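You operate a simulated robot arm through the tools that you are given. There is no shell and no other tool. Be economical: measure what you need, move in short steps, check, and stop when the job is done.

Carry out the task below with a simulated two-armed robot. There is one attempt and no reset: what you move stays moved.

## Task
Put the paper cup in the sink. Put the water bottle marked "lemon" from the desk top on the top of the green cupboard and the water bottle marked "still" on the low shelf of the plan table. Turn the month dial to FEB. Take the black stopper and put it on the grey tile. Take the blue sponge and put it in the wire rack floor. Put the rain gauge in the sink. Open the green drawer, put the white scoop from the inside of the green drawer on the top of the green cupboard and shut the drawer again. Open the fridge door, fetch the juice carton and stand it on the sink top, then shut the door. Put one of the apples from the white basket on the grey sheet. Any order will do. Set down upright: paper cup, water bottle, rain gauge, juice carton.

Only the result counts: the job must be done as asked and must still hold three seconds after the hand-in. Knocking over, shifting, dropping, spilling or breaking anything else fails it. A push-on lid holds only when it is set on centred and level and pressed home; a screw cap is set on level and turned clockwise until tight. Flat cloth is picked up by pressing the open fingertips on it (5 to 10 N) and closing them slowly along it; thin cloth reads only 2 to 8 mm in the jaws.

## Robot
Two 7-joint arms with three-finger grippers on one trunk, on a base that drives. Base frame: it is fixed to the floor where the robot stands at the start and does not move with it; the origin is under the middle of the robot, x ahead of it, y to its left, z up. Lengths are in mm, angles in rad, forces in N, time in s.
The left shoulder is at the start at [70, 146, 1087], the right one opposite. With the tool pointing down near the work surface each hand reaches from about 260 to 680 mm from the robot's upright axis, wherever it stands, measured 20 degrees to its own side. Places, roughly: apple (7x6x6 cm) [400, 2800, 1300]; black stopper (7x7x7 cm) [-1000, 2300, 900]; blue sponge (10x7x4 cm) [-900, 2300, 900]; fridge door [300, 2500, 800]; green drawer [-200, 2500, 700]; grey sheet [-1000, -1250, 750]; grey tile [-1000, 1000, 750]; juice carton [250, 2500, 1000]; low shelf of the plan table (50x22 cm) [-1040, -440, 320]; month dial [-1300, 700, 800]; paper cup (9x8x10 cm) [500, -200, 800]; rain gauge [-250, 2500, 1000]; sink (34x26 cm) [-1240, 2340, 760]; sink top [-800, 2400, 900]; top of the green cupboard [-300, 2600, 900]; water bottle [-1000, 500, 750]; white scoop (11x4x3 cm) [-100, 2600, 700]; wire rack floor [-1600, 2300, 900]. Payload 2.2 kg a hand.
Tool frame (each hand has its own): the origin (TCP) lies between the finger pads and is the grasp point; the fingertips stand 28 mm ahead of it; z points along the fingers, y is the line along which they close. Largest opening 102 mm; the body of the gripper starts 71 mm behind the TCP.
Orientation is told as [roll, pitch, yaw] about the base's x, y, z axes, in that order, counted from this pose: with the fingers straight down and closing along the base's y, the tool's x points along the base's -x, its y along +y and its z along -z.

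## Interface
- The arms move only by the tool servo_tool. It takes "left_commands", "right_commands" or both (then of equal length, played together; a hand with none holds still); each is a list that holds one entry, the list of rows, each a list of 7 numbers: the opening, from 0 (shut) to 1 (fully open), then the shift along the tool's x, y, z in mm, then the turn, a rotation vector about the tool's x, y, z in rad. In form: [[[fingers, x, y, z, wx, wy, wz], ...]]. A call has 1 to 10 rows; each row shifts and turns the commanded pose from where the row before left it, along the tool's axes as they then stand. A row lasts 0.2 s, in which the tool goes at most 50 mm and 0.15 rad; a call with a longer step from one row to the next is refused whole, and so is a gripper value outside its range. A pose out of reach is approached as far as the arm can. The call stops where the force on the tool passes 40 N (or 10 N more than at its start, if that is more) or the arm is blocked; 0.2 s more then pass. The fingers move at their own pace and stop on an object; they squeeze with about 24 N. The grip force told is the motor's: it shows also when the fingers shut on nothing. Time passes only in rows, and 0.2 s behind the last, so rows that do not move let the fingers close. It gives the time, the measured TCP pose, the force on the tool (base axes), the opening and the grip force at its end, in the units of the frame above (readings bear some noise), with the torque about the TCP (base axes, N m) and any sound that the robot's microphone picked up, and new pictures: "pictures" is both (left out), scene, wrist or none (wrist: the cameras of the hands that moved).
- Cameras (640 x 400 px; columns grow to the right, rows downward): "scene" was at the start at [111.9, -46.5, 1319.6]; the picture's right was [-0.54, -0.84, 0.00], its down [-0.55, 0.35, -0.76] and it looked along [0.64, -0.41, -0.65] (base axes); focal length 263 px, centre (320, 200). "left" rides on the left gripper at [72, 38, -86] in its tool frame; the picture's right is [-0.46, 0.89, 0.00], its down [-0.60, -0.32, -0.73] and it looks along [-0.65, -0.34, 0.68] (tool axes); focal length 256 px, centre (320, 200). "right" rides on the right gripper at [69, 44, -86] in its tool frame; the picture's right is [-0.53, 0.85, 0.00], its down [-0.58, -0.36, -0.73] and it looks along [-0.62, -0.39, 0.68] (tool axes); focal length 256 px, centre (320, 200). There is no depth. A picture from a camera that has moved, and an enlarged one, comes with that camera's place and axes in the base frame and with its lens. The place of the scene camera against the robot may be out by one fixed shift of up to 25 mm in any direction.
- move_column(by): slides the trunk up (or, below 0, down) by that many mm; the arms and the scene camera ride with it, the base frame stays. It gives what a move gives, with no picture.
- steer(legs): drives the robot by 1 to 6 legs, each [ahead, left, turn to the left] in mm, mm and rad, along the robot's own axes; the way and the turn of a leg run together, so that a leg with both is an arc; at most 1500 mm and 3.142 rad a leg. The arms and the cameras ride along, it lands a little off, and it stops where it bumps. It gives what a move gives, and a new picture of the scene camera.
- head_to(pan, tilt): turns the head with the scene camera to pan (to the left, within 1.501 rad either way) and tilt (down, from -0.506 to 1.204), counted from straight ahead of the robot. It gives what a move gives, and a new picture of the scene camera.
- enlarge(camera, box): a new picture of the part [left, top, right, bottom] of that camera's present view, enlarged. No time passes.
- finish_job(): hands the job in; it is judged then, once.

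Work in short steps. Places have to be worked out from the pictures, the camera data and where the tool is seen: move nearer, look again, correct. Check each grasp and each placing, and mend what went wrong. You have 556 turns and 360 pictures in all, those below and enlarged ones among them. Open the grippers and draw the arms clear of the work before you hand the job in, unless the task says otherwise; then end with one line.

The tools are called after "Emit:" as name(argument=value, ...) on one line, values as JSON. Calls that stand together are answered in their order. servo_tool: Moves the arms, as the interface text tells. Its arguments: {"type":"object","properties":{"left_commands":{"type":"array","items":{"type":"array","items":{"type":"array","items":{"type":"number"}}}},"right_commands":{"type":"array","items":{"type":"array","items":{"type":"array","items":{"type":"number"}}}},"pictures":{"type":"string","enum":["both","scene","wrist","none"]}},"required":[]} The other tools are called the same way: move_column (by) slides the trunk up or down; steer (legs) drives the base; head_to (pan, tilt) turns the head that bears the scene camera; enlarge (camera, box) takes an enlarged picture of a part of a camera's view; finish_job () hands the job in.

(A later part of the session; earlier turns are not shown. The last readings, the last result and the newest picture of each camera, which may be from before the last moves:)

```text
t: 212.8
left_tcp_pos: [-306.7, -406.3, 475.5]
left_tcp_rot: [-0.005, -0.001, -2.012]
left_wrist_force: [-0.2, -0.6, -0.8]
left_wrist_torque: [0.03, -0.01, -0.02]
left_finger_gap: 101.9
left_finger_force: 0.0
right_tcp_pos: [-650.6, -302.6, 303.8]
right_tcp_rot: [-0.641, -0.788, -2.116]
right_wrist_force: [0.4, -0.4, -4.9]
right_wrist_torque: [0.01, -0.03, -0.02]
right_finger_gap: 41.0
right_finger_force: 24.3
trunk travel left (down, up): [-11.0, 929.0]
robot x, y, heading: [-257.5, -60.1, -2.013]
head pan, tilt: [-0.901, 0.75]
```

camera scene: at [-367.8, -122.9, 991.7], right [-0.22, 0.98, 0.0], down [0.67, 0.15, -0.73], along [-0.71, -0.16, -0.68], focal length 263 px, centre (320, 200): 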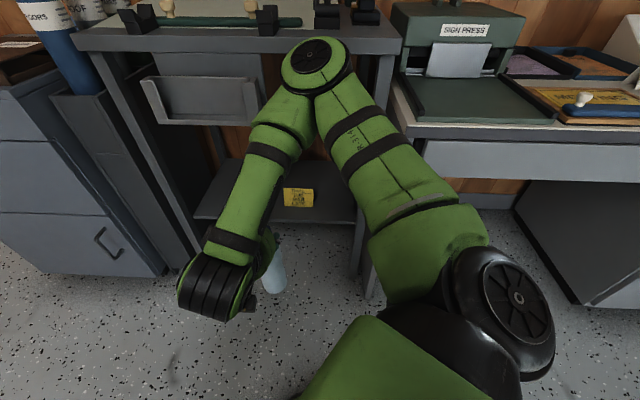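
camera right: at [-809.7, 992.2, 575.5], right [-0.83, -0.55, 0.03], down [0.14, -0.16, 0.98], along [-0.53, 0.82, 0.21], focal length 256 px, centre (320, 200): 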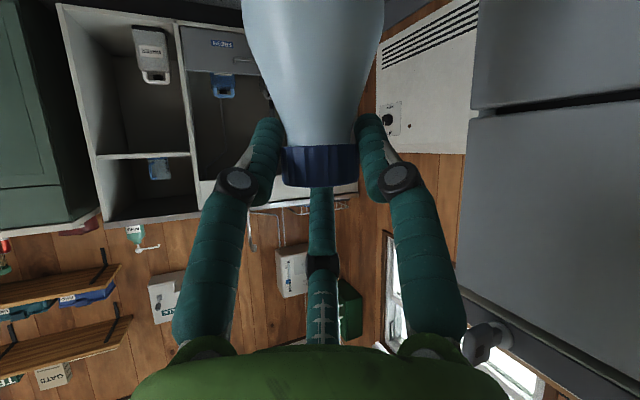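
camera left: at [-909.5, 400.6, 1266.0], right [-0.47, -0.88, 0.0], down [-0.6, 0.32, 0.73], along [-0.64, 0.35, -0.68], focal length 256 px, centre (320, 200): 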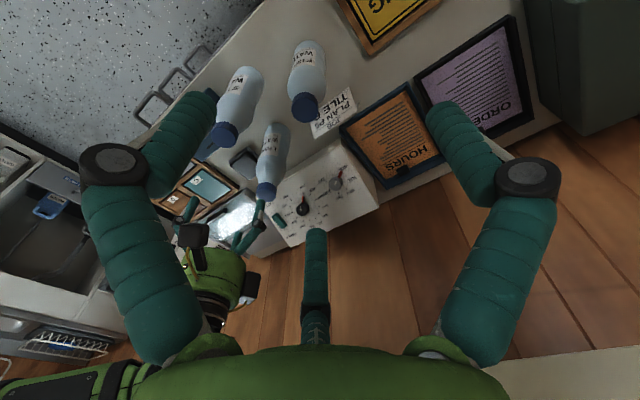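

Emit:
servo_tool(right_commands=[[[0.1, 21.4, 12.4, 17, 0, 0, 0], [0.1, 21.4, 12.4, 17, 0, 0, 0], [0.1, 14.2, 8.3, 11.3, 0, 0, 0], [0.1, 7.1, 4.1, 5.7, 0, 0, 0]]], pictures="wrist")

```text
t: 213.8
left_tcp_pos: [-306.7, -404.8, 476.5]
left_tcp_rot: [-0.004, -0.001, -2.012]
left_wrist_force: [0.9, 0.2, 0.0]
left_wrist_torque: [0.02, -0.02, -0.02]
left_finger_gap: 102.1
left_finger_force: 0.0
right_tcp_pos: [-695.3, -288.2, 249.3]
right_tcp_rot: [-0.644, -0.786, -2.116]
right_wrist_force: [0.3, 0.5, -3.7]
right_wrist_torque: [0.0, -0.02, 0.0]
right_finger_gap: 41.3
right_finger_force: 23.9
right hand out of reach, approached as far as the arm can: row 1, 2, 3, 4
trunk travel left (down, up): [-11.0, 929.0]
robot x, y, heading: [-255.9, -61.2, -2.015]
head pan, tilt: [-0.901, 0.75]
camera right: at [-581.9, -263.7, 230.3], right [0.2, -0.98, 0.02], down [0.21, 0.06, 0.98], along [-0.96, -0.19, 0.22], focal length 256 px, centre (320, 200)
```

right: 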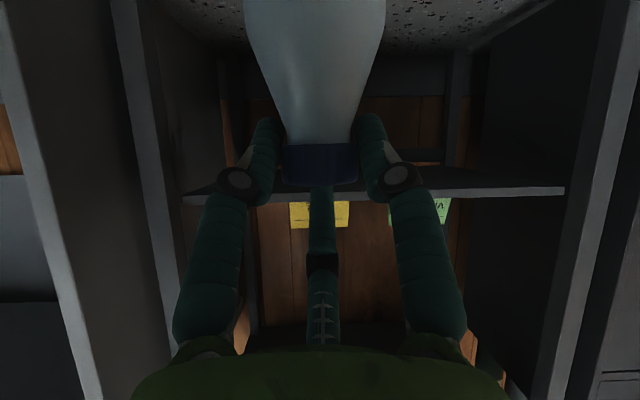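

Emit:
servo_tool(right_commands=[[[0.1, 14.2, 8.3, 11.3, 0, 0, 0], [0.1, 14.2, 8.3, 11.3, 0, 0, 0], [0.1, 7.1, 4.1, 5.7, 0, 0, 0]]], pictures="none")

```text
t: 214.6
left_tcp_pos: [-306.4, -404.2, 475.6]
left_tcp_rot: [-0.003, 0.0, -2.013]
left_wrist_force: [0.2, -0.4, 0.3]
left_wrist_torque: [0.0, 0.02, 0.01]
left_finger_gap: 102.2
left_finger_force: 0.1
right_tcp_pos: [-717.6, -278.9, 224.7]
right_tcp_rot: [-0.641, -0.787, -2.114]
right_wrist_force: [-0.6, -0.3, -4.9]
right_wrist_torque: [-0.04, -0.04, -0.01]
right_finger_gap: 41.0
right_finger_force: 24.0
right hand out of reach, approached as far as the arm can: row 1, 2, 3
trunk travel left (down, up): [-11.0, 929.0]
robot x, y, heading: [-258.4, -56.1, -2.017]
head pan, tilt: [-0.901, 0.75]
```

Emit:
servo_tool(right_commands=[[[0.1, 14.2, 8.3, 11.3, 0, 0, 0], [0.1, 7.1, 4.1, 5.7, 0, 0, 0]]], pictures="none")

Emit:
move_column(by=-8)

```text
t: 215.2
left_tcp_pos: [-306.4, -405.3, 474.6]
left_tcp_rot: [-0.004, 0.0, -2.012]
left_wrist_force: [0.1, -0.6, -0.1]
left_wrist_torque: [-0.03, 0.02, 0.0]
left_finger_gap: 102.2
left_finger_force: 0.0
right_tcp_pos: [-733.3, -275.2, 211.3]
right_tcp_rot: [-0.64, -0.788, -2.116]
right_wrist_force: [-0.2, -0.1, -4.4]
right_wrist_torque: [-0.02, -0.01, 0.0]
right_finger_gap: 41.0
right_finger_force: 23.8
right hand out of reach, approached as far as the arm can: row 1, 2
trunk travel left (down, up): [-11.0, 929.0]
robot x, y, heading: [-258.3, -59.1, -2.018]
head pan, tilt: [-0.901, 0.75]
```

```text
t: 215.8
left_tcp_pos: [-306.1, -404.7, 467.7]
left_tcp_rot: [-0.004, 0.0, -2.014]
left_wrist_force: [0.1, 0.1, 0.2]
left_wrist_torque: [0.02, 0.01, 0.0]
left_finger_gap: 102.0
left_finger_force: 0.0
right_tcp_pos: [-732.8, -276.0, 205.2]
right_tcp_rot: [-0.641, -0.788, -2.116]
right_wrist_force: [-0.4, 0.5, -3.5]
right_wrist_torque: [0.02, -0.04, 0.03]
right_finger_gap: 40.7
right_finger_force: 24.0
trunk travel left (down, up): [-3.0, 937.0]
robot x, y, heading: [-257.4, -58.9, -2.021]
head pan, tilt: [-0.901, 0.75]
```

Emit:
servo_tool(right_commands=[[[0.1, 5.7, 3.3, 4.5, 0, 0, 0], [0.1, 2.8, 1.7, 2.3, 0, 0, 0]]], pictures="none")

```text
t: 216.4
left_tcp_pos: [-305.2, -404.0, 468.4]
left_tcp_rot: [-0.006, -0.001, -2.012]
left_wrist_force: [0.3, -0.6, -0.2]
left_wrist_torque: [-0.03, 0.01, -0.01]
left_finger_gap: 102.0
left_finger_force: 0.0
right_tcp_pos: [-738.3, -273.1, 200.1]
right_tcp_rot: [-0.641, -0.79, -2.116]
right_wrist_force: [5.8, 1.1, 9.6]
right_wrist_torque: [0.08, -0.76, 0.05]
right_finger_gap: 41.2
right_finger_force: 24.0
right hand out of reach, approached as far as the arm can: row 1, 2
trunk travel left (down, up): [-3.0, 937.0]
robot x, y, heading: [-254.2, -59.7, -2.02]
head pan, tilt: [-0.901, 0.75]
```

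Floor contact. Release and retreat along the tool axis.

Emit:
servo_tool(right_commands=[[[0.3, 0, 0, 0, 0, 0, 0], [0.5, 0, 0, 0, 0, 0, 0], [0.8, 0, 0, 0, 0, 0, 0], [1, 0, 0, 0, 0, 0, 0]]], pictures="wrist")

```text
t: 217.4
left_tcp_pos: [-306.0, -403.5, 468.2]
left_tcp_rot: [-0.007, 0.0, -2.012]
left_wrist_force: [0.3, -0.4, 0.1]
left_wrist_torque: [-0.01, -0.02, -0.02]
left_finger_gap: 101.8
left_finger_force: 0.0
right_tcp_pos: [-738.5, -273.4, 200.5]
right_tcp_rot: [-0.639, -0.784, -2.117]
right_wrist_force: [0.8, -0.4, 0.0]
right_wrist_torque: [0.0, -0.03, 0.0]
right_finger_gap: 102.0
right_finger_force: 0.1
trunk travel left (down, up): [-3.0, 937.0]
robot x, y, heading: [-254.9, -59.4, -2.017]
head pan, tilt: [-0.901, 0.75]
camera right: at [-624.8, -249.5, 180.5], right [0.2, -0.98, 0.02], down [0.21, 0.06, 0.98], along [-0.96, -0.19, 0.22], focal length 256 px, centre (320, 200)
```

right: 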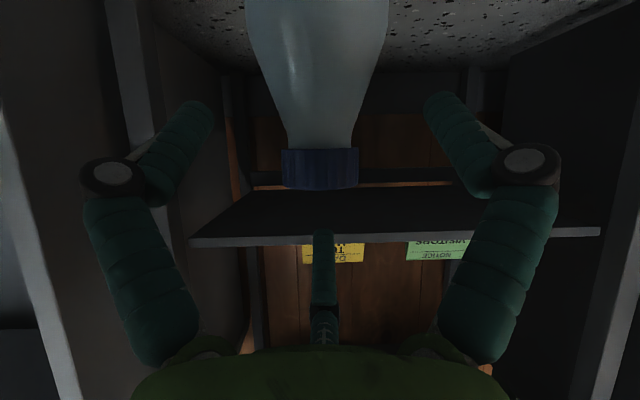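

Bottle stands upright on the floor. Retreat.

Emit:
servo_tool(right_commands=[[[1, 0, 0, -25, 0, 0, 0], [1, 0, 0, -40, 0, 0, 0], [1, 0, 0, -40, 0, 0, 0], [1, 0, 0, -40, 0, 0, 0]]], pictures="both")

```text
t: 218.4
left_tcp_pos: [-306.9, -405.0, 468.1]
left_tcp_rot: [-0.004, -0.001, -2.012]
left_wrist_force: [-0.5, -0.1, -0.3]
left_wrist_torque: [-0.02, 0.02, 0.02]
left_finger_gap: 102.5
left_finger_force: 0.0
right_tcp_pos: [-664.2, -293.4, 285.1]
right_tcp_rot: [-0.641, -0.785, -2.125]
right_wrist_force: [0.3, 0.0, -0.4]
right_wrist_torque: [0.0, -0.03, -0.02]
right_finger_gap: 102.2
right_finger_force: 0.0
right hand out of reach, approached as far as the arm can: row 2, 3, 4
trunk travel left (down, up): [-3.0, 937.0]
robot x, y, heading: [-256.4, -56.8, -2.021]
head pan, tilt: [-0.901, 0.75]
camera scene: at [-368.0, -122.6, 693.7], right [-0.22, 0.98, 0.0], down [0.67, 0.15, -0.73], along [-0.71, -0.16, -0.68], focal length 263 px, centre (320, 200)
camera right: at [-549.7, -269.7, 265.7], right [0.19, -0.98, 0.02], down [0.21, 0.06, 0.98], along [-0.96, -0.18, 0.22], focal length 256 px, centre (320, 200)
```

scene: 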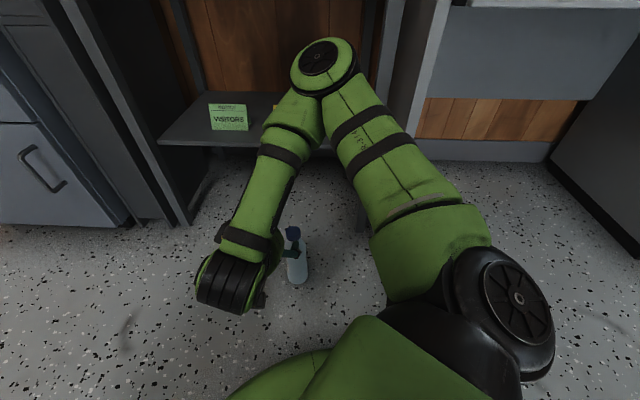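
right: 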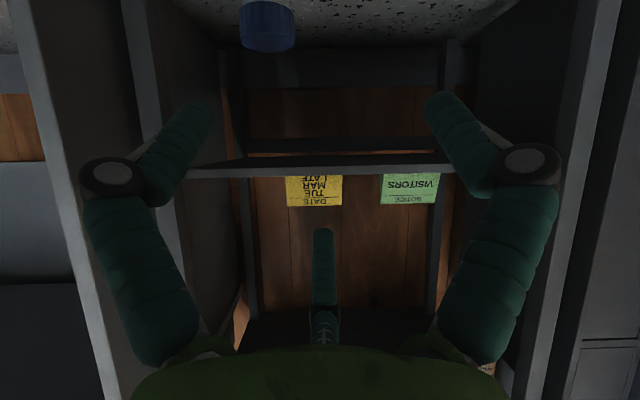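

The still bottle stands on the floor near [-742, -274]. I raise the trunk, turn to face the table, and bring the right hand to a forward-pointing pose for a side grasp.

Emit:
move_column(by=280)

Emit:
steer(legs=[[0, 150, 0], [0, 0, -0.95]])

Emit:
servo_tool(right_commands=[[[1, 0, 0, 0, 0, 0, 0.131], [1, 0, 0, 0, 0, 0, 0.131], [1, 0, 0, 0, 0, 0, 0.131], [1, 0, 0, 0, 0, 0, 0.131], [1, 0, 0, 0, -0.1, 0, -0.068], [1, 0, 0, 0, -0.1, 0, -0.068], [1, 0, 0, 0, -0.1, 0, -0.068], [1, 0, 0, 0, -0.1, 0, -0.068], [1, 0, 0, 0, -0.1, 0, -0.068]]], pictures="scene")

```text
t: 221.2
left_tcp_pos: [-306.8, -405.0, 747.9]
left_tcp_rot: [-0.005, -0.001, -2.013]
left_wrist_force: [0.9, 1.1, 0.3]
left_wrist_torque: [0.03, -0.05, -0.02]
left_finger_gap: 102.4
left_finger_force: 0.1
right_tcp_pos: [-663.2, -293.5, 564.0]
right_tcp_rot: [-0.64, -0.787, -2.124]
right_wrist_force: [-0.9, 0.3, -0.4]
right_wrist_torque: [-0.02, 0.02, 0.0]
right_finger_gap: 102.2
right_finger_force: 0.1
trunk travel left (down, up): [-283.0, 657.0]
robot x, y, heading: [-257.8, -60.9, -2.017]
head pan, tilt: [-0.901, 0.75]
```

```text
t: 225.0
left_tcp_pos: [-429.6, -286.4, 748.4]
left_tcp_rot: [-0.004, 0.0, -2.951]
left_wrist_force: [-0.2, 0.0, -0.5]
left_wrist_torque: [-0.02, 0.01, 0.01]
left_finger_gap: 102.0
left_finger_force: 0.1
right_tcp_pos: [-551.7, 67.4, 563.5]
right_tcp_rot: [-0.638, -0.783, -3.064]
right_wrist_force: [-0.9, 0.7, -0.1]
right_wrist_torque: [0.0, -0.04, -0.02]
right_finger_gap: 102.0
right_finger_force: 0.1
trunk travel left (down, up): [-283.0, 657.0]
robot x, y, heading: [-123.2, -122.3, -2.952]
head pan, tilt: [-0.901, 0.75]
camera scene: at [-242.5, -78.5, 973.7], right [0.66, 0.75, 0.0], down [0.51, -0.45, -0.73], along [-0.55, 0.48, -0.68], focal length 263 px, centre (320, 200)
```

scene: 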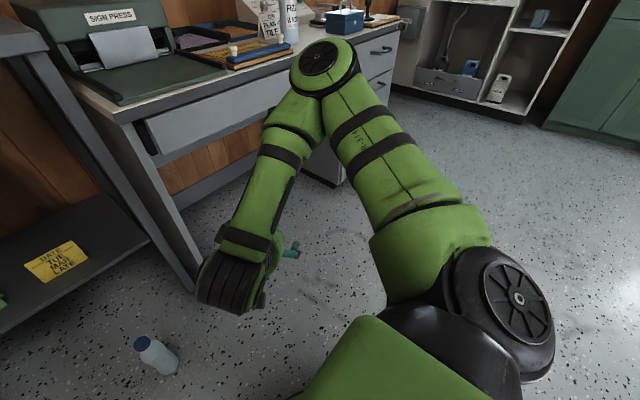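

```text
t: 227.0
left_tcp_pos: [-430.5, -286.6, 749.2]
left_tcp_rot: [-0.003, -0.001, -2.952]
left_wrist_force: [-0.8, -0.4, -0.9]
left_wrist_torque: [0.02, 0.01, 0.02]
left_finger_gap: 102.0
left_finger_force: 0.1
right_tcp_pos: [-615.9, 35.7, 540.6]
right_tcp_rot: [-0.01, -0.962, 3.034]
right_wrist_force: [0.3, 0.8, 0.3]
right_wrist_torque: [0.02, 0.02, -0.03]
right_finger_gap: 102.0
right_finger_force: 0.1
right hand out of reach, approached as far as the arm can: row 5, 6, 7, 8, 9
trunk travel left (down, up): [-283.0, 657.0]
robot x, y, heading: [-118.6, -124.2, -2.957]
head pan, tilt: [-0.901, 0.75]
camera scene: at [-242.4, -78.4, 973.7], right [0.66, 0.75, 0.0], down [0.51, -0.45, -0.73], along [-0.55, 0.48, -0.68], focal length 263 px, centre (320, 200)
```

scene: 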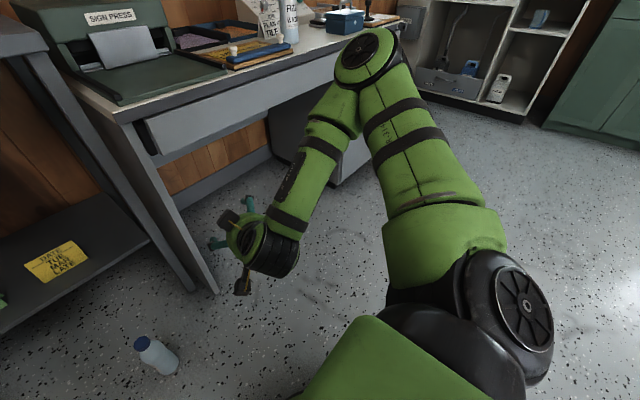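

The arm can point the hand forward with the elbow well behind. I pitch the hand closer to horizontal.

Emit:
servo_tool(right_commands=[[[1, 0, 0, 0, 0, -0.12, 0], [1, 0, 0, 0, 0, -0.12, 0], [1, 0, 0, 0, 0, -0.12, 0]]], pictures="wrist")

```text
t: 227.8
left_tcp_pos: [-429.7, -287.0, 748.4]
left_tcp_rot: [-0.003, -0.001, -2.951]
left_wrist_force: [-0.7, -0.6, 0.2]
left_wrist_torque: [-0.01, 0.01, -0.01]
left_finger_gap: 102.1
left_finger_force: 0.1
right_tcp_pos: [-622.1, 48.1, 556.9]
right_tcp_rot: [-0.018, -1.325, 3.04]
right_wrist_force: [-0.1, -0.5, -0.1]
right_wrist_torque: [0.0, 0.0, 0.02]
right_finger_gap: 101.7
right_finger_force: 0.1
right hand out of reach, approached as far as the arm can: row 3
trunk travel left (down, up): [-283.0, 657.0]
robot x, y, heading: [-122.1, -124.1, -2.958]
head pan, tilt: [-0.901, 0.75]
camera right: at [-529.1, -5.6, 510.7], right [-0.23, -0.83, 0.51], down [0.61, 0.29, 0.74], along [-0.76, 0.48, 0.43], focal length 256 px, centre (320, 200)
```

right: 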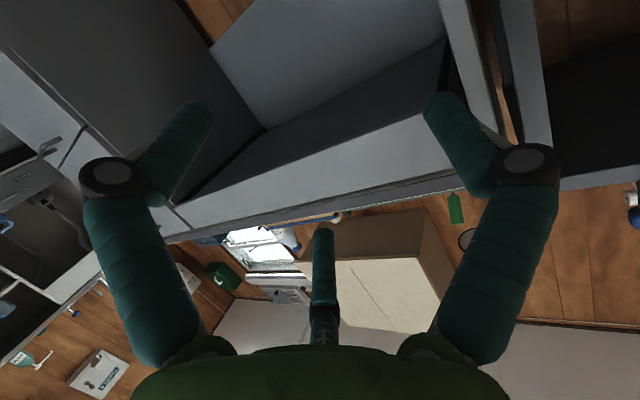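

I test how low this pose can go.

Emit:
move_column(by=-280)

Emit:
servo_tool(right_commands=[[[1, 29, 0, 7, 0, 0, 0], [1, 29, 0, 7, 0, 0, 0], [1, 29, 0, 7, 0, 0, 0], [1, 29, 0, 7, 0, 0, 0], [1, 29, 0, 7, 0, 0, 0]]], pictures="scene")

```text
t: 230.6
left_tcp_pos: [-430.7, -286.2, 467.5]
left_tcp_rot: [-0.005, 0.0, -2.952]
left_wrist_force: [0.3, -0.4, 0.5]
left_wrist_torque: [0.04, 0.0, -0.02]
left_finger_gap: 102.0
left_finger_force: 0.0
right_tcp_pos: [-621.9, 47.9, 278.3]
right_tcp_rot: [-0.022, -1.32, 3.046]
right_wrist_force: [0.9, 0.6, -0.7]
right_wrist_torque: [0.0, -0.01, 0.0]
right_finger_gap: 101.8
right_finger_force: 0.0
trunk travel left (down, up): [-3.0, 937.0]
robot x, y, heading: [-120.9, -120.1, -2.96]
head pan, tilt: [-0.901, 0.75]
```

```text
t: 231.8
left_tcp_pos: [-430.2, -287.9, 467.7]
left_tcp_rot: [-0.005, 0.0, -2.951]
left_wrist_force: [-0.3, 0.0, -0.6]
left_wrist_torque: [0.01, -0.03, -0.01]
left_finger_gap: 102.0
left_finger_force: 0.1
right_tcp_pos: [-651.0, 106.2, 235.5]
right_tcp_rot: [-0.022, -1.318, 3.045]
right_wrist_force: [1.3, -0.1, 0.4]
right_wrist_torque: [-0.01, 0.0, 0.0]
right_finger_gap: 102.0
right_finger_force: 0.1
right hand out of reach, approached as far as the arm can: row 1, 2, 3, 4, 5
trunk travel left (down, up): [-3.0, 937.0]
robot x, y, heading: [-121.3, -124.9, -2.957]
head pan, tilt: [-0.901, 0.75]
camera scene: at [-242.5, -78.6, 693.7], right [0.66, 0.75, 0.0], down [0.51, -0.45, -0.73], along [-0.55, 0.48, -0.68], focal length 263 px, centre (320, 200)
```

scene: 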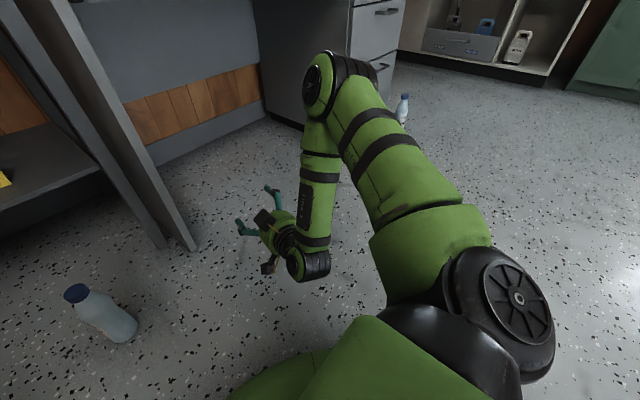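

Horizontal reach to the floor isn't possible. I'll lift the bottle with a vertical body grasp, set it on the white table, and regrasp it there from the side. First bring the right hand to vertical and position over the bottle.

Emit:
move_column(by=200)

Emit:
servo_tool(right_commands=[[[1, 0, 0, 0, 0, 0.132, 0], [1, 0, 0, 0, 0, 0.132, 0], [1, 0, 0, 0, 0, 0.132, 0], [1, 0, 0, 0, 0, 0.132, 0], [1, 0, 0, 0, 0, 0.132, 0], [1, 0, 0, 0, 0, 0.132, 0], [1, 0, 0, 0, 0, 0.132, 0], [1, 0, 0, 0, 0, 0.132, 0], [1, 0, 0, 0, 0, 0.132, 0], [1, 0, 0, 0, 0, 0.132, 0]]], pictures="none")

Emit:
steer(legs=[[0, 230, 0], [120, 0, 0]])

```text
t: 234.0
left_tcp_pos: [-428.4, -286.9, 667.6]
left_tcp_rot: [-0.005, 0.0, -2.952]
left_wrist_force: [0.3, 0.1, 1.1]
left_wrist_torque: [0.0, 0.05, 0.04]
left_finger_gap: 102.0
left_finger_force: 0.1
right_tcp_pos: [-650.3, 105.8, 434.2]
right_tcp_rot: [-0.023, -1.32, 3.046]
right_wrist_force: [-0.4, 1.1, 0.1]
right_wrist_torque: [0.0, 0.03, 0.0]
right_finger_gap: 102.3
right_finger_force: 0.1
trunk travel left (down, up): [-203.0, 737.0]
robot x, y, heading: [-118.2, -123.6, -2.955]
head pan, tilt: [-0.901, 0.75]
```

```text
t: 236.2
left_tcp_pos: [-430.3, -287.6, 668.5]
left_tcp_rot: [-0.004, 0.0, -2.951]
left_wrist_force: [0.1, -0.5, 0.1]
left_wrist_torque: [0.01, 0.0, 0.01]
left_finger_gap: 102.1
left_finger_force: 0.1
right_tcp_pos: [-650.6, 105.5, 435.7]
right_tcp_rot: [-0.005, -0.001, 3.025]
right_wrist_force: [-0.6, 0.3, -0.5]
right_wrist_torque: [-0.04, 0.02, 0.02]
right_finger_gap: 101.9
right_finger_force: 0.1
trunk travel left (down, up): [-203.0, 737.0]
robot x, y, heading: [-120.9, -122.1, -2.954]
head pan, tilt: [-0.901, 0.75]
```

```text
t: 238.8
left_tcp_pos: [-505.4, -533.8, 668.7]
left_tcp_rot: [-0.006, -0.001, -2.956]
left_wrist_force: [-0.3, 0.4, -0.3]
left_wrist_torque: [-0.01, -0.01, -0.01]
left_finger_gap: 102.2
left_finger_force: 0.0
right_tcp_pos: [-724.2, -142.2, 435.5]
right_tcp_rot: [-0.004, 0.001, 3.021]
right_wrist_force: [0.3, 0.4, -0.9]
right_wrist_torque: [-0.03, 0.0, -0.03]
right_finger_gap: 102.1
right_finger_force: 0.0
trunk travel left (down, up): [-203.0, 737.0]
robot x, y, heading: [-193.2, -372.0, -2.962]
head pan, tilt: [-0.901, 0.75]
camera scene: at [-316.8, -327.1, 893.6], right [0.66, 0.75, 0.0], down [0.51, -0.45, -0.73], along [-0.55, 0.48, -0.68], focal length 263 px, centre (320, 200)
```

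scene: 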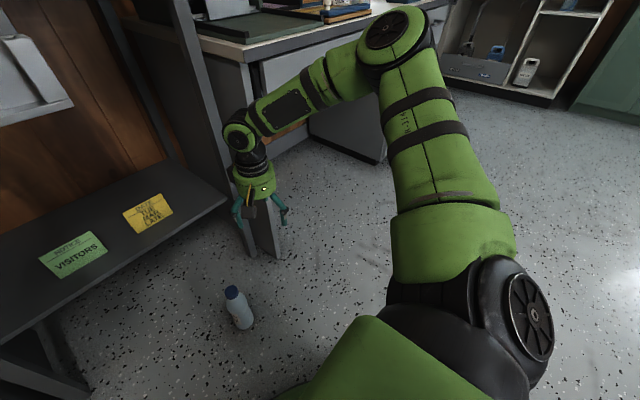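

Bottle stands at about [-740, -280]. I shift the robot left so the hand comes over it.

Emit:
steer(legs=[[0, 140, 0]])

Emit:
servo_tool(right_commands=[[[1, -35, 0, 0, 0, 0, 0], [1, 0, 0, 35, 0, 0, 0], [1, 0, 0, 35, 0, 0, 0]]], pictures="wrist")

```text
t: 240.1
left_tcp_pos: [-479.7, -673.7, 668.2]
left_tcp_rot: [-0.006, 0.0, -2.956]
left_wrist_force: [0.2, -0.1, 1.0]
left_wrist_torque: [0.0, -0.04, 0.0]
left_finger_gap: 101.8
left_finger_force: 0.1
right_tcp_pos: [-699.9, -279.7, 435.5]
right_tcp_rot: [-0.005, -0.002, 3.022]
right_wrist_force: [0.4, -0.6, -0.1]
right_wrist_torque: [0.0, 0.04, -0.03]
right_finger_gap: 101.9
right_finger_force: 0.0
trunk travel left (down, up): [-203.0, 737.0]
robot x, y, heading: [-168.0, -511.2, -2.96]
head pan, tilt: [-0.901, 0.75]
camera scene: at [-291.0, -465.8, 893.7], right [0.66, 0.75, 0.0], down [0.51, -0.45, -0.73], along [-0.55, 0.48, -0.68], focal length 263 px, centre (320, 200)
```

scene: 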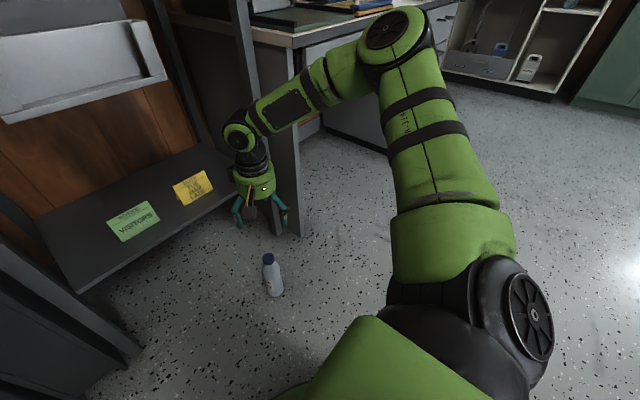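

```text
t: 240.9
left_tcp_pos: [-478.5, -673.5, 668.1]
left_tcp_rot: [-0.005, 0.0, -2.955]
left_wrist_force: [-0.3, -0.4, -0.2]
left_wrist_torque: [-0.01, -0.01, 0.0]
left_finger_gap: 102.1
left_finger_force: 0.1
right_tcp_pos: [-734.7, -276.3, 366.5]
right_tcp_rot: [-0.005, -0.002, 3.021]
right_wrist_force: [-0.6, 0.1, 0.8]
right_wrist_torque: [-0.03, -0.01, -0.01]
right_finger_gap: 102.0
right_finger_force: 0.0
trunk travel left (down, up): [-203.0, 737.0]
robot x, y, heading: [-166.7, -509.3, -2.959]
head pan, tilt: [-0.901, 0.75]
camera right: at [-672.4, -326.0, 450.9], right [-0.63, -0.78, 0.0], down [-0.53, 0.43, 0.73], along [-0.57, 0.47, -0.68], focal length 256 px, centre (320, 200)
```

right: 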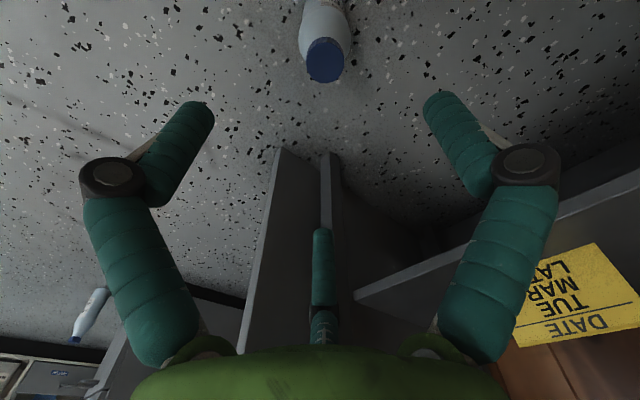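

Well aligned over the cap. Lower around the body (TCP≈152) and close.

Emit:
move_column(by=-150)

Emit:
servo_tool(right_commands=[[[1, -4, 0, 30, 0, 0, 0], [1, 0, 0, 30, 0, 0, 0]]], pictures="wrist")

```text
t: 242.7
left_tcp_pos: [-479.5, -673.3, 517.4]
left_tcp_rot: [-0.005, 0.0, -2.955]
left_wrist_force: [-0.3, 0.0, 0.0]
left_wrist_torque: [0.01, -0.01, -0.01]
left_finger_gap: 102.1
left_finger_force: 0.0
right_tcp_pos: [-733.8, -275.9, 215.4]
right_tcp_rot: [-0.007, -0.003, 3.021]
right_wrist_force: [-0.6, 0.2, -0.5]
right_wrist_torque: [0.03, -0.02, 0.03]
right_finger_gap: 102.0
right_finger_force: 0.0
trunk travel left (down, up): [-53.0, 887.0]
robot x, y, heading: [-169.6, -510.2, -2.96]
head pan, tilt: [-0.901, 0.75]
```

```text
t: 243.2
left_tcp_pos: [-479.7, -673.5, 518.5]
left_tcp_rot: [-0.005, 0.002, -2.955]
left_wrist_force: [0.2, 0.0, 0.1]
left_wrist_torque: [0.02, -0.01, 0.01]
left_finger_gap: 101.8
left_finger_force: 0.1
right_tcp_pos: [-725.0, -268.6, 172.3]
right_tcp_rot: [-0.004, -0.002, 3.021]
right_wrist_force: [0.9, 0.6, -0.1]
right_wrist_torque: [0.0, -0.02, 0.04]
right_finger_gap: 101.8
right_finger_force: 0.1
right hand out of reach, approached as far as the arm can: row 2
trunk travel left (down, up): [-53.0, 887.0]
robot x, y, heading: [-172.0, -512.0, -2.96]
head pan, tilt: [-0.901, 0.75]
camera right: at [-662.9, -319.6, 258.1], right [-0.63, -0.77, 0.0], down [-0.53, 0.43, 0.73], along [-0.57, 0.47, -0.68], focal length 256 px, centre (320, 200)
```

right: 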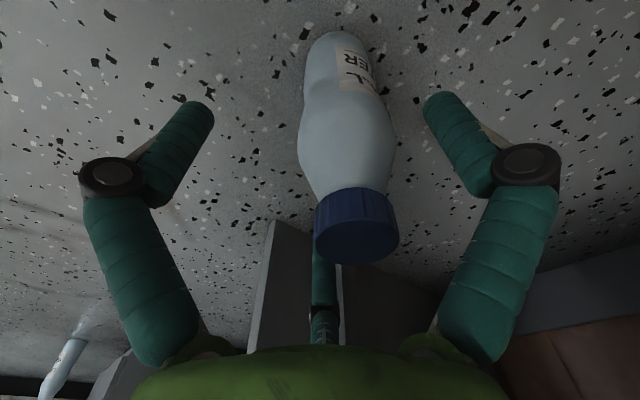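

Emit:
steer(legs=[[15, 6, 0]])

Emit:
move_column(by=-20)

Emit:
servo_tool(right_commands=[[[0.8, 0, 0, 0, 0, 0, 0], [0.6, 0, 0, 0, 0, 0, 0], [0.45, 0, 0, 0, 0, 0, 0], [0.45, 0, 0, 0, 0, 0, 0]]], pictures="wrist")

```text
t: 244.0
left_tcp_pos: [-492.7, -681.6, 519.2]
left_tcp_rot: [-0.005, -0.001, -2.955]
left_wrist_force: [0.3, -1.1, 0.0]
left_wrist_torque: [-0.01, -0.03, 0.02]
left_finger_gap: 102.2
left_finger_force: 0.1
right_tcp_pos: [-738.1, -277.1, 173.1]
right_tcp_rot: [-0.007, -0.001, 3.022]
right_wrist_force: [-1.1, -0.8, -0.2]
right_wrist_torque: [0.0, 0.0, -0.02]
right_finger_gap: 101.9
right_finger_force: 0.0
trunk travel left (down, up): [-53.0, 887.0]
robot x, y, heading: [-183.5, -518.7, -2.963]
head pan, tilt: [-0.901, 0.75]
camera scene: at [-304.6, -474.1, 743.7], right [0.66, 0.75, 0.0], down [0.51, -0.45, -0.73], along [-0.55, 0.48, -0.68], focal length 263 px, centre (320, 200)
```

scene: 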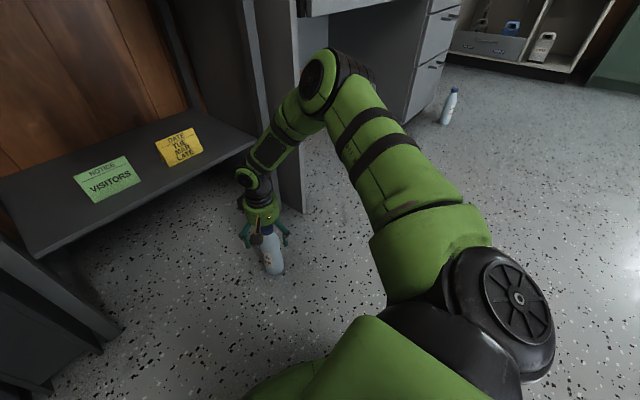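

```text
t: 244.7
left_tcp_pos: [-493.5, -682.4, 498.1]
left_tcp_rot: [-0.006, 0.001, -2.955]
left_wrist_force: [-0.3, 0.6, 0.3]
left_wrist_torque: [0.01, 0.01, -0.01]
left_finger_gap: 102.3
left_finger_force: 0.0
right_tcp_pos: [-738.4, -276.5, 152.4]
right_tcp_rot: [-0.006, -0.003, 3.022]
right_wrist_force: [0.2, -0.2, 0.0]
right_wrist_torque: [0.01, 0.04, -0.01]
right_finger_gap: 101.9
right_finger_force: 0.1
trunk travel left (down, up): [-33.0, 907.0]
robot x, y, heading: [-184.7, -522.7, -2.959]
head pan, tilt: [-0.901, 0.75]
```

```text
t: 245.7
left_tcp_pos: [-493.0, -682.3, 498.9]
left_tcp_rot: [-0.005, -0.003, -2.956]
left_wrist_force: [0.0, 0.1, 0.0]
left_wrist_torque: [0.0, 0.02, 0.01]
left_finger_gap: 102.1
left_finger_force: 0.1
right_tcp_pos: [-739.0, -277.5, 154.5]
right_tcp_rot: [-0.006, -0.007, 3.021]
right_wrist_force: [-3.1, 1.5, 4.4]
right_wrist_torque: [0.08, 0.17, 0.03]
right_finger_gap: 56.6
right_finger_force: 24.3
trunk travel left (down, up): [-33.0, 907.0]
robot x, y, heading: [-182.1, -520.0, -2.958]
head pan, tilt: [-0.901, 0.75]
camera right: at [-676.8, -328.3, 238.9], right [-0.63, -0.78, 0.0], down [-0.53, 0.43, 0.74], along [-0.57, 0.47, -0.68], focal length 256 px, centre (320, 200)
```

right: 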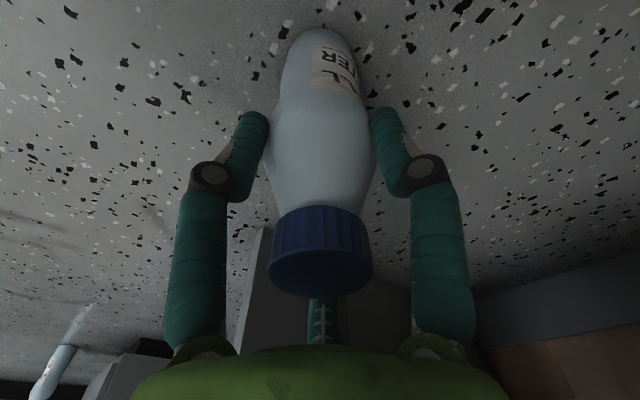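

Gripped. Since the hand's height above TCP is small, with the trunk low the forearm can stay under the table top. I raise the bottle with the arm (not the trunk) and check the elbow height.

Emit:
servo_tool(right_commands=[[[0.4, 0, 0, -25, 0, 0, 0], [0.4, 0, 0, -45, 0, 0, 0], [0.4, 0, 0, -45, 0, 0, 0], [0.4, 0, 0, -45, 0, 0, 0], [0.4, 0, 0, -45, 0, 0, 0], [0.4, 0, 0, -45, 0, 0, 0], [0.4, 0, 0, -45, 0, 0, 0]]], pictures="none")

Emit:
move_column(by=70)

Emit:
head_to(pan=-0.6, tilt=0.4)

```text
t: 247.3
left_tcp_pos: [-491.6, -681.8, 499.1]
left_tcp_rot: [-0.003, 0.0, -2.955]
left_wrist_force: [-0.5, -0.7, 0.1]
left_wrist_torque: [0.02, 0.03, -0.03]
left_finger_gap: 102.0
left_finger_force: 0.0
right_tcp_pos: [-737.2, -277.2, 447.4]
right_tcp_rot: [-0.007, 0.001, 3.021]
right_wrist_force: [0.0, 0.5, -4.8]
right_wrist_torque: [0.01, 0.0, 0.02]
right_finger_gap: 56.5
right_finger_force: 24.2
trunk travel left (down, up): [-33.0, 907.0]
robot x, y, heading: [-187.3, -515.7, -2.96]
head pan, tilt: [-0.901, 0.75]
```

```text
t: 248.4
left_tcp_pos: [-494.2, -682.1, 568.1]
left_tcp_rot: [-0.005, 0.002, -2.956]
left_wrist_force: [-0.2, 0.5, 0.8]
left_wrist_torque: [0.03, -0.01, 0.03]
left_finger_gap: 101.8
left_finger_force: 0.0
right_tcp_pos: [-738.4, -278.3, 517.6]
right_tcp_rot: [-0.005, -0.002, 3.02]
right_wrist_force: [-0.6, -0.1, -4.1]
right_wrist_torque: [-0.02, 0.01, -0.04]
right_finger_gap: 56.7
right_finger_force: 24.5
trunk travel left (down, up): [-103.0, 837.0]
robot x, y, heading: [-184.2, -519.4, -2.962]
head pan, tilt: [-0.901, 0.75]
```

```text
t: 249.2
left_tcp_pos: [-492.8, -680.5, 568.3]
left_tcp_rot: [-0.003, -0.001, -2.954]
left_wrist_force: [0.4, -0.1, 1.3]
left_wrist_torque: [0.0, 0.02, -0.02]
left_finger_gap: 101.9
left_finger_force: 0.0
right_tcp_pos: [-737.0, -278.0, 518.5]
right_tcp_rot: [-0.007, 0.0, 3.023]
right_wrist_force: [0.0, -0.2, -4.3]
right_wrist_torque: [-0.02, 0.0, 0.06]
right_finger_gap: 56.3
right_finger_force: 24.2
trunk travel left (down, up): [-103.0, 837.0]
robot x, y, heading: [-181.8, -519.3, -2.956]
head pan, tilt: [-0.6, 0.4]
camera scene: at [-327.3, -490.8, 824.6], right [0.41, 0.91, 0.0], down [0.36, -0.16, -0.92], along [-0.84, 0.37, -0.39], focal length 263 px, centre (320, 200)
```

scene: 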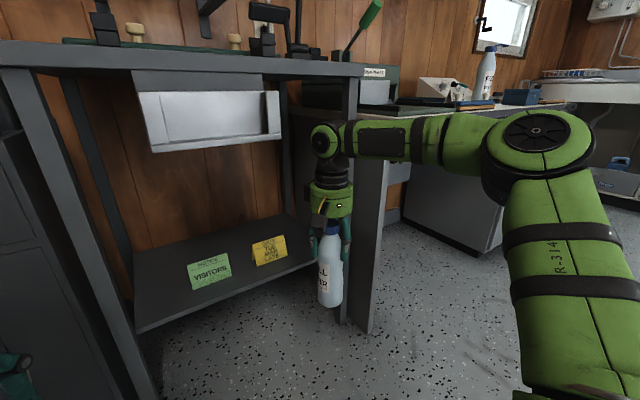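

The forearm now runs level at z≈740, below the table top. The free spot is right of the yellow card, about [-1020, -245]. I extend the right arm a bit, pull the left hand back, then turn slightly and drive in.

Emit:
servo_tool(right_commands=[[[0.4, -30, 0, 0, 0, 0, 0], [0.4, -30, 0, 0, 0, 0, 0]]], left_commands=[[[1, 35, 0, 0, 0, 0, 0], [1, 35, 0, 0, 0, 0, 0]]], pictures="none")

Emit:
steer(legs=[[0, 0, -0.2]])

```text
t: 249.8
left_tcp_pos: [-424.3, -669.2, 567.4]
left_tcp_rot: [-0.003, 0.001, -2.953]
left_wrist_force: [-0.1, 0.0, 0.1]
left_wrist_torque: [0.0, 0.0, 0.0]
left_finger_gap: 102.1
left_finger_force: 0.1
right_tcp_pos: [-797.9, -272.1, 516.7]
right_tcp_rot: [-0.005, -0.001, 3.02]
right_wrist_force: [-0.9, 1.1, -3.9]
right_wrist_torque: [0.0, -0.02, 0.0]
right_finger_gap: 56.6
right_finger_force: 23.5
trunk travel left (down, up): [-103.0, 837.0]
robot x, y, heading: [-182.8, -515.3, -2.963]
head pan, tilt: [-0.6, 0.4]
```

```text
t: 250.9
left_tcp_pos: [-448.9, -619.5, 568.0]
left_tcp_rot: [-0.003, 0.0, 3.131]
left_wrist_force: [0.0, 0.4, 0.7]
left_wrist_torque: [0.03, -0.01, 0.01]
left_finger_gap: 101.9
left_finger_force: 0.0
right_tcp_pos: [-736.7, -155.5, 517.0]
right_tcp_rot: [-0.007, -0.002, 2.822]
right_wrist_force: [0.4, 0.6, -4.4]
right_wrist_torque: [-0.02, 0.02, 0.0]
right_finger_gap: 56.4
right_finger_force: 24.1
trunk travel left (down, up): [-103.0, 837.0]
robot x, y, heading: [-183.3, -516.1, 3.126]
head pan, tilt: [-0.6, 0.4]
camera scene: at [-319.0, -465.0, 824.7], right [0.58, 0.82, 0.0], down [0.32, -0.23, -0.92], along [-0.75, 0.53, -0.39], focal length 263 px, centre (320, 200)
```

scene: 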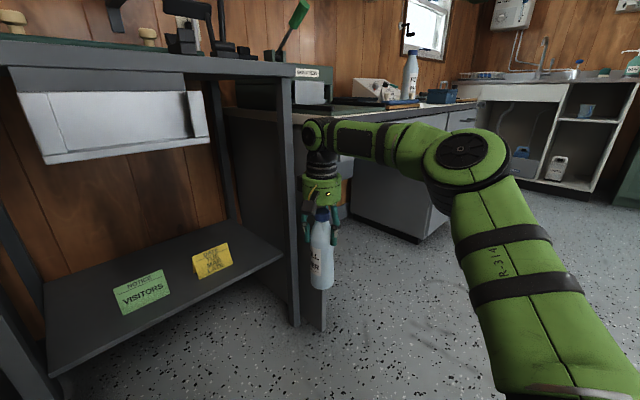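

Emit:
steer(legs=[[0, 90, 0], [150, 0, 0]])

```text
t: 253.0
left_tcp_pos: [-598.6, -704.6, 568.2]
left_tcp_rot: [-0.004, -0.001, 3.13]
left_wrist_force: [0.3, -0.5, 1.0]
left_wrist_torque: [-0.01, 0.01, 0.0]
left_finger_gap: 101.8
left_finger_force: 0.0
right_tcp_pos: [-885.8, -244.0, 517.1]
right_tcp_rot: [-0.006, -0.003, 2.823]
right_wrist_force: [0.3, 0.2, -4.0]
right_wrist_torque: [-0.01, 0.02, -0.01]
right_finger_gap: 56.3
right_finger_force: 24.4
trunk travel left (down, up): [-103.0, 837.0]
robot x, y, heading: [-331.9, -606.6, 3.129]
head pan, tilt: [-0.6, 0.4]
camera scene: at [-468.4, -552.0, 824.8], right [0.58, 0.82, 0.0], down [0.32, -0.23, -0.92], along [-0.75, 0.53, -0.39], focal length 263 px, centre (320, 200)
```

scene: 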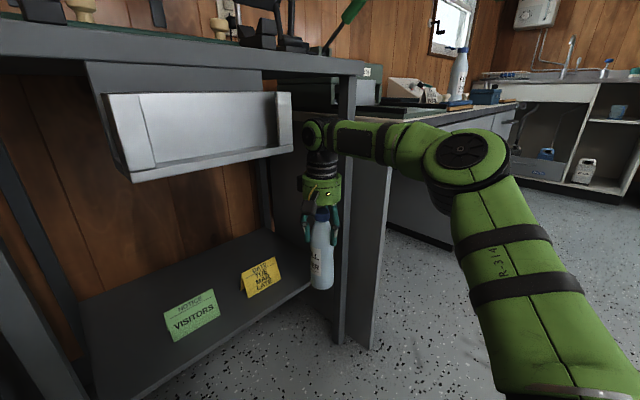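

Emit:
steer(legs=[[100, 0, 0]])

```text
t: 253.9
left_tcp_pos: [-607.0, -703.9, 569.3]
left_tcp_rot: [0.002, 0.008, -3.132]
left_wrist_force: [0.2, -0.3, 0.4]
left_wrist_torque: [-0.01, -0.01, -0.01]
left_finger_gap: 102.0
left_finger_force: 0.0
right_tcp_pos: [-899.8, -244.3, 522.8]
right_tcp_rot: [0.002, -0.009, 2.838]
right_wrist_force: [0.1, -0.4, -4.4]
right_wrist_torque: [0.0, -0.02, 0.02]
right_finger_gap: 56.4
right_finger_force: 23.7
trunk travel left (down, up): [-103.0, 837.0]
robot x, y, heading: [-349.1, -601.6, 3.141]
head pan, tilt: [-0.6, 0.4]
stopped in leg 1: the robot was blocked; the commanded pose is now the measured one
camera scene: at [-473.4, -546.1, 827.2], right [0.57, 0.82, -0.01], down [0.31, -0.23, -0.92], along [-0.76, 0.52, -0.38], focal length 263 px, centre (320, 200)
```

scene: 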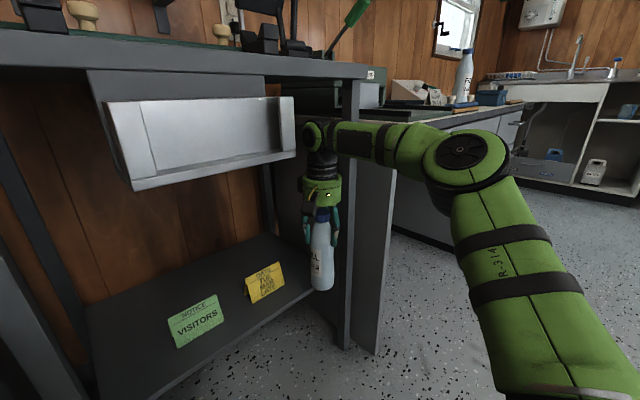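

The wrist touches the hanging tray. I withdraw; I'll regrasp the bottle from the side on the white table instead. Back off, raise the trunk, and turn to the white table.

Emit:
steer(legs=[[-240, 0, 0]])

Emit:
move_column(by=430)

Emit:
steer(legs=[[0, -449, 0], [0, 0, -2.83]])

```text
t: 255.7
left_tcp_pos: [-378.6, -706.1, 563.3]
left_tcp_rot: [0.0, 0.024, -3.139]
left_wrist_force: [-0.1, -0.1, -1.0]
left_wrist_torque: [0.01, 0.0, 0.02]
left_finger_gap: 101.9
left_finger_force: 0.1
right_tcp_pos: [-669.0, -245.0, 516.6]
right_tcp_rot: [-0.005, 0.0, 2.832]
right_wrist_force: [0.2, 0.5, -4.4]
right_wrist_torque: [0.01, -0.01, -0.02]
right_finger_gap: 56.5
right_finger_force: 24.3
trunk travel left (down, up): [-103.0, 837.0]
robot x, y, heading: [-115.7, -606.8, 3.136]
head pan, tilt: [-0.6, 0.4]
camera scene: at [-248.1, -551.1, 824.7], right [0.57, 0.82, 0.0], down [0.32, -0.22, -0.92], along [-0.76, 0.53, -0.39], focal length 263 px, centre (320, 200)
```

scene: 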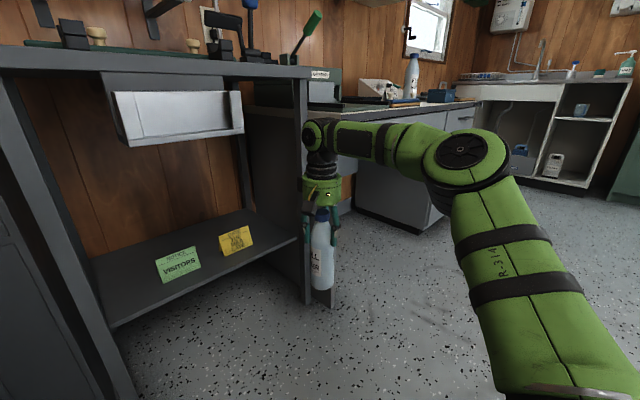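

```text
refused: 430 is not a number from -400 to 400
```

```text
t: 262.5
left_tcp_pos: [-201.1, 128.0, 560.2]
left_tcp_rot: [-0.006, 0.034, 1.52]
left_wrist_force: [-0.2, 1.3, 0.2]
left_wrist_torque: [-0.03, -0.02, -0.01]
left_finger_gap: 101.9
left_finger_force: 0.0
right_tcp_pos: [252.3, 400.0, 499.2]
right_tcp_rot: [-0.055, 0.032, 1.255]
right_wrist_force: [0.6, 0.4, -3.6]
right_wrist_torque: [0.02, 0.07, -0.02]
right_finger_gap: 56.4
right_finger_force: 24.2
trunk travel left (down, up): [-103.0, 837.0]
robot x, y, heading: [-110.5, -145.4, 1.509]
head pan, tilt: [-0.6, 0.4]
stopped in leg 2: the robot was blocked; the commanded pose is now the measured one
camera scene: at [-63.2, -16.8, 823.5], right [0.79, -0.61, 0.01], down [-0.24, -0.32, -0.92], along [0.57, 0.72, -0.4], focal length 263 px, centre (320, 200)
```

scene: 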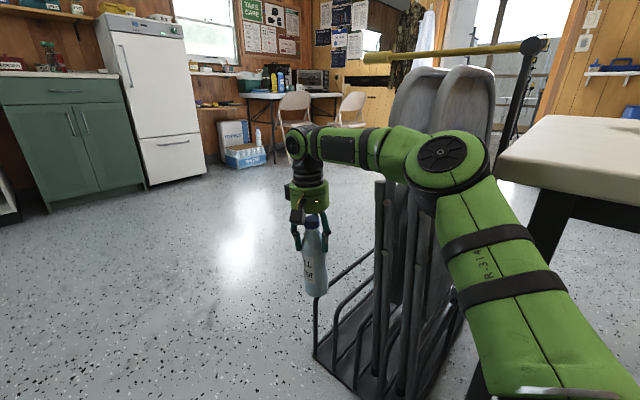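

The column step was too big and got refused, and the arm met the chair trolley. I turn back a little to free it, then raise the trunk.

Emit:
steer(legs=[[0, 0, 0.25]])

Emit:
move_column(by=400)

Emit:
head_to(pan=-0.8, tilt=0.5)

```text
t: 263.8
left_tcp_pos: [-264.0, 92.6, 562.6]
left_tcp_rot: [-0.002, 0.026, 1.766]
left_wrist_force: [1.1, -0.1, -0.2]
left_wrist_torque: [0.01, -0.01, -0.02]
left_finger_gap: 102.0
left_finger_force: 0.1
right_tcp_pos: [114.2, 466.9, 506.3]
right_tcp_rot: [-0.045, 0.02, 1.495]
right_wrist_force: [-0.2, -0.1, -5.0]
right_wrist_torque: [-0.01, -0.01, -0.01]
right_finger_gap: 56.3
right_finger_force: 24.1
trunk travel left (down, up): [-103.0, 837.0]
robot x, y, heading: [-112.0, -144.3, 1.753]
head pan, tilt: [-0.6, 0.4]
camera scene: at [-93.2, -14.0, 824.7], right [0.91, -0.4, 0.0], down [-0.16, -0.36, -0.92], along [0.37, 0.84, -0.39], focal length 263 px, centre (320, 200)
```

scene: 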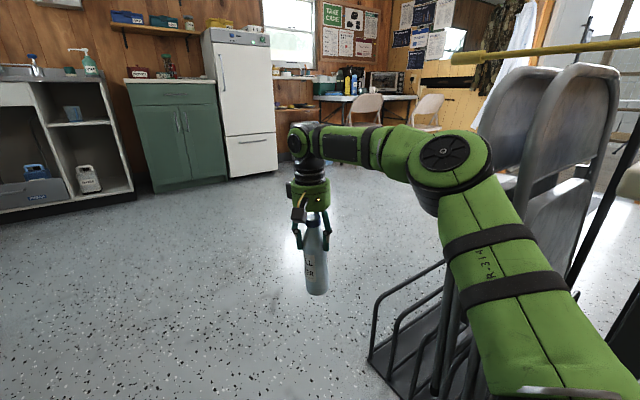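

```text
t: 267.6
left_tcp_pos: [-264.0, 93.7, 962.9]
left_tcp_rot: [-0.002, 0.026, 1.768]
left_wrist_force: [-0.1, -0.2, -0.6]
left_wrist_torque: [0.0, -0.01, 0.0]
left_finger_gap: 101.7
left_finger_force: 0.0
right_tcp_pos: [114.3, 467.2, 906.3]
right_tcp_rot: [-0.045, 0.02, 1.494]
right_wrist_force: [-0.4, -0.8, -4.5]
right_wrist_torque: [0.01, 0.03, 0.0]
right_finger_gap: 56.4
right_finger_force: 24.3
trunk travel left (down, up): [-503.0, 437.0]
robot x, y, heading: [-111.3, -146.5, 1.758]
head pan, tilt: [-0.6, 0.4]
```

```text
t: 268.3
left_tcp_pos: [-263.1, 93.8, 962.3]
left_tcp_rot: [-0.001, 0.024, 1.766]
left_wrist_force: [-0.6, -0.1, 0.2]
left_wrist_torque: [0.02, 0.01, -0.01]
left_finger_gap: 101.9
left_finger_force: 0.0
right_tcp_pos: [114.0, 466.9, 905.6]
right_tcp_rot: [-0.046, 0.019, 1.493]
right_wrist_force: [0.0, 0.3, -5.0]
right_wrist_torque: [0.01, 0.01, -0.02]
right_finger_gap: 56.0
right_finger_force: 23.3
trunk travel left (down, up): [-503.0, 437.0]
robot x, y, heading: [-111.1, -144.9, 1.756]
head pan, tilt: [-0.799, 0.499]
camera scene: at [-78.1, -24.2, 1215.6], right [0.82, -0.58, 0.0], down [-0.28, -0.39, -0.88], along [0.51, 0.72, -0.48], focal length 263 px, centre (320, 200)
```

scene: 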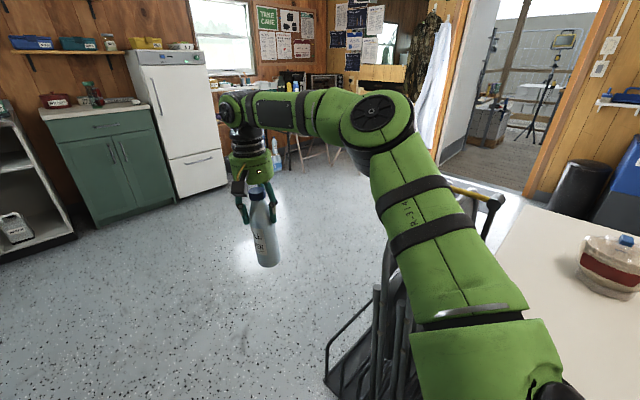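

I raise the trunk enough to clear the chairs, then turn to the white table.

Emit:
move_column(by=260)

Emit:
steer(legs=[[0, 0, -1.456]])

```text
t: 271.0
left_tcp_pos: [-262.4, 94.6, 1223.2]
left_tcp_rot: [-0.002, 0.025, 1.765]
left_wrist_force: [0.1, -0.8, -0.1]
left_wrist_torque: [0.02, 0.03, 0.01]
left_finger_gap: 102.2
left_finger_force: 0.1
right_tcp_pos: [114.3, 467.2, 1166.7]
right_tcp_rot: [-0.044, 0.019, 1.494]
right_wrist_force: [0.2, 0.8, -5.0]
right_wrist_torque: [0.0, -0.02, 0.01]
right_finger_gap: 56.3
right_finger_force: 24.1
trunk travel left (down, up): [-763.0, 177.0]
robot x, y, heading: [-114.8, -150.9, 1.756]
head pan, tilt: [-0.799, 0.499]
```

```text
t: 274.9
left_tcp_pos: [106.6, 34.6, 1222.8]
left_tcp_rot: [-0.001, 0.025, 0.325]
left_wrist_force: [0.0, -0.2, 0.6]
left_wrist_torque: [-0.04, 0.02, 0.0]
left_finger_gap: 102.1
left_finger_force: 0.0
right_tcp_pos: [527.4, -291.8, 1166.8]
right_tcp_rot: [-0.046, 0.019, 0.055]
right_wrist_force: [0.0, -0.6, -4.7]
right_wrist_torque: [0.0, 0.01, -0.02]
right_finger_gap: 55.9
right_finger_force: 23.7
trunk travel left (down, up): [-763.0, 177.0]
robot x, y, heading: [-110.1, -147.9, 0.313]
head pan, tilt: [-0.799, 0.499]
camera scene: at [7.2, -175.3, 1475.6], right [-0.47, -0.88, 0.0], down [-0.42, 0.22, -0.88], along [0.78, -0.41, -0.48], focal length 263 px, centre (320, 200)
```

scene: 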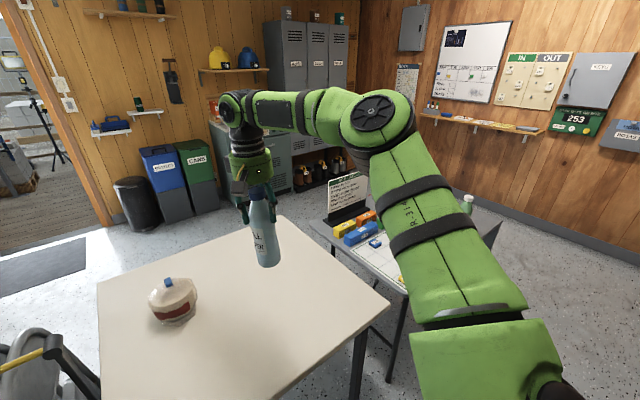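

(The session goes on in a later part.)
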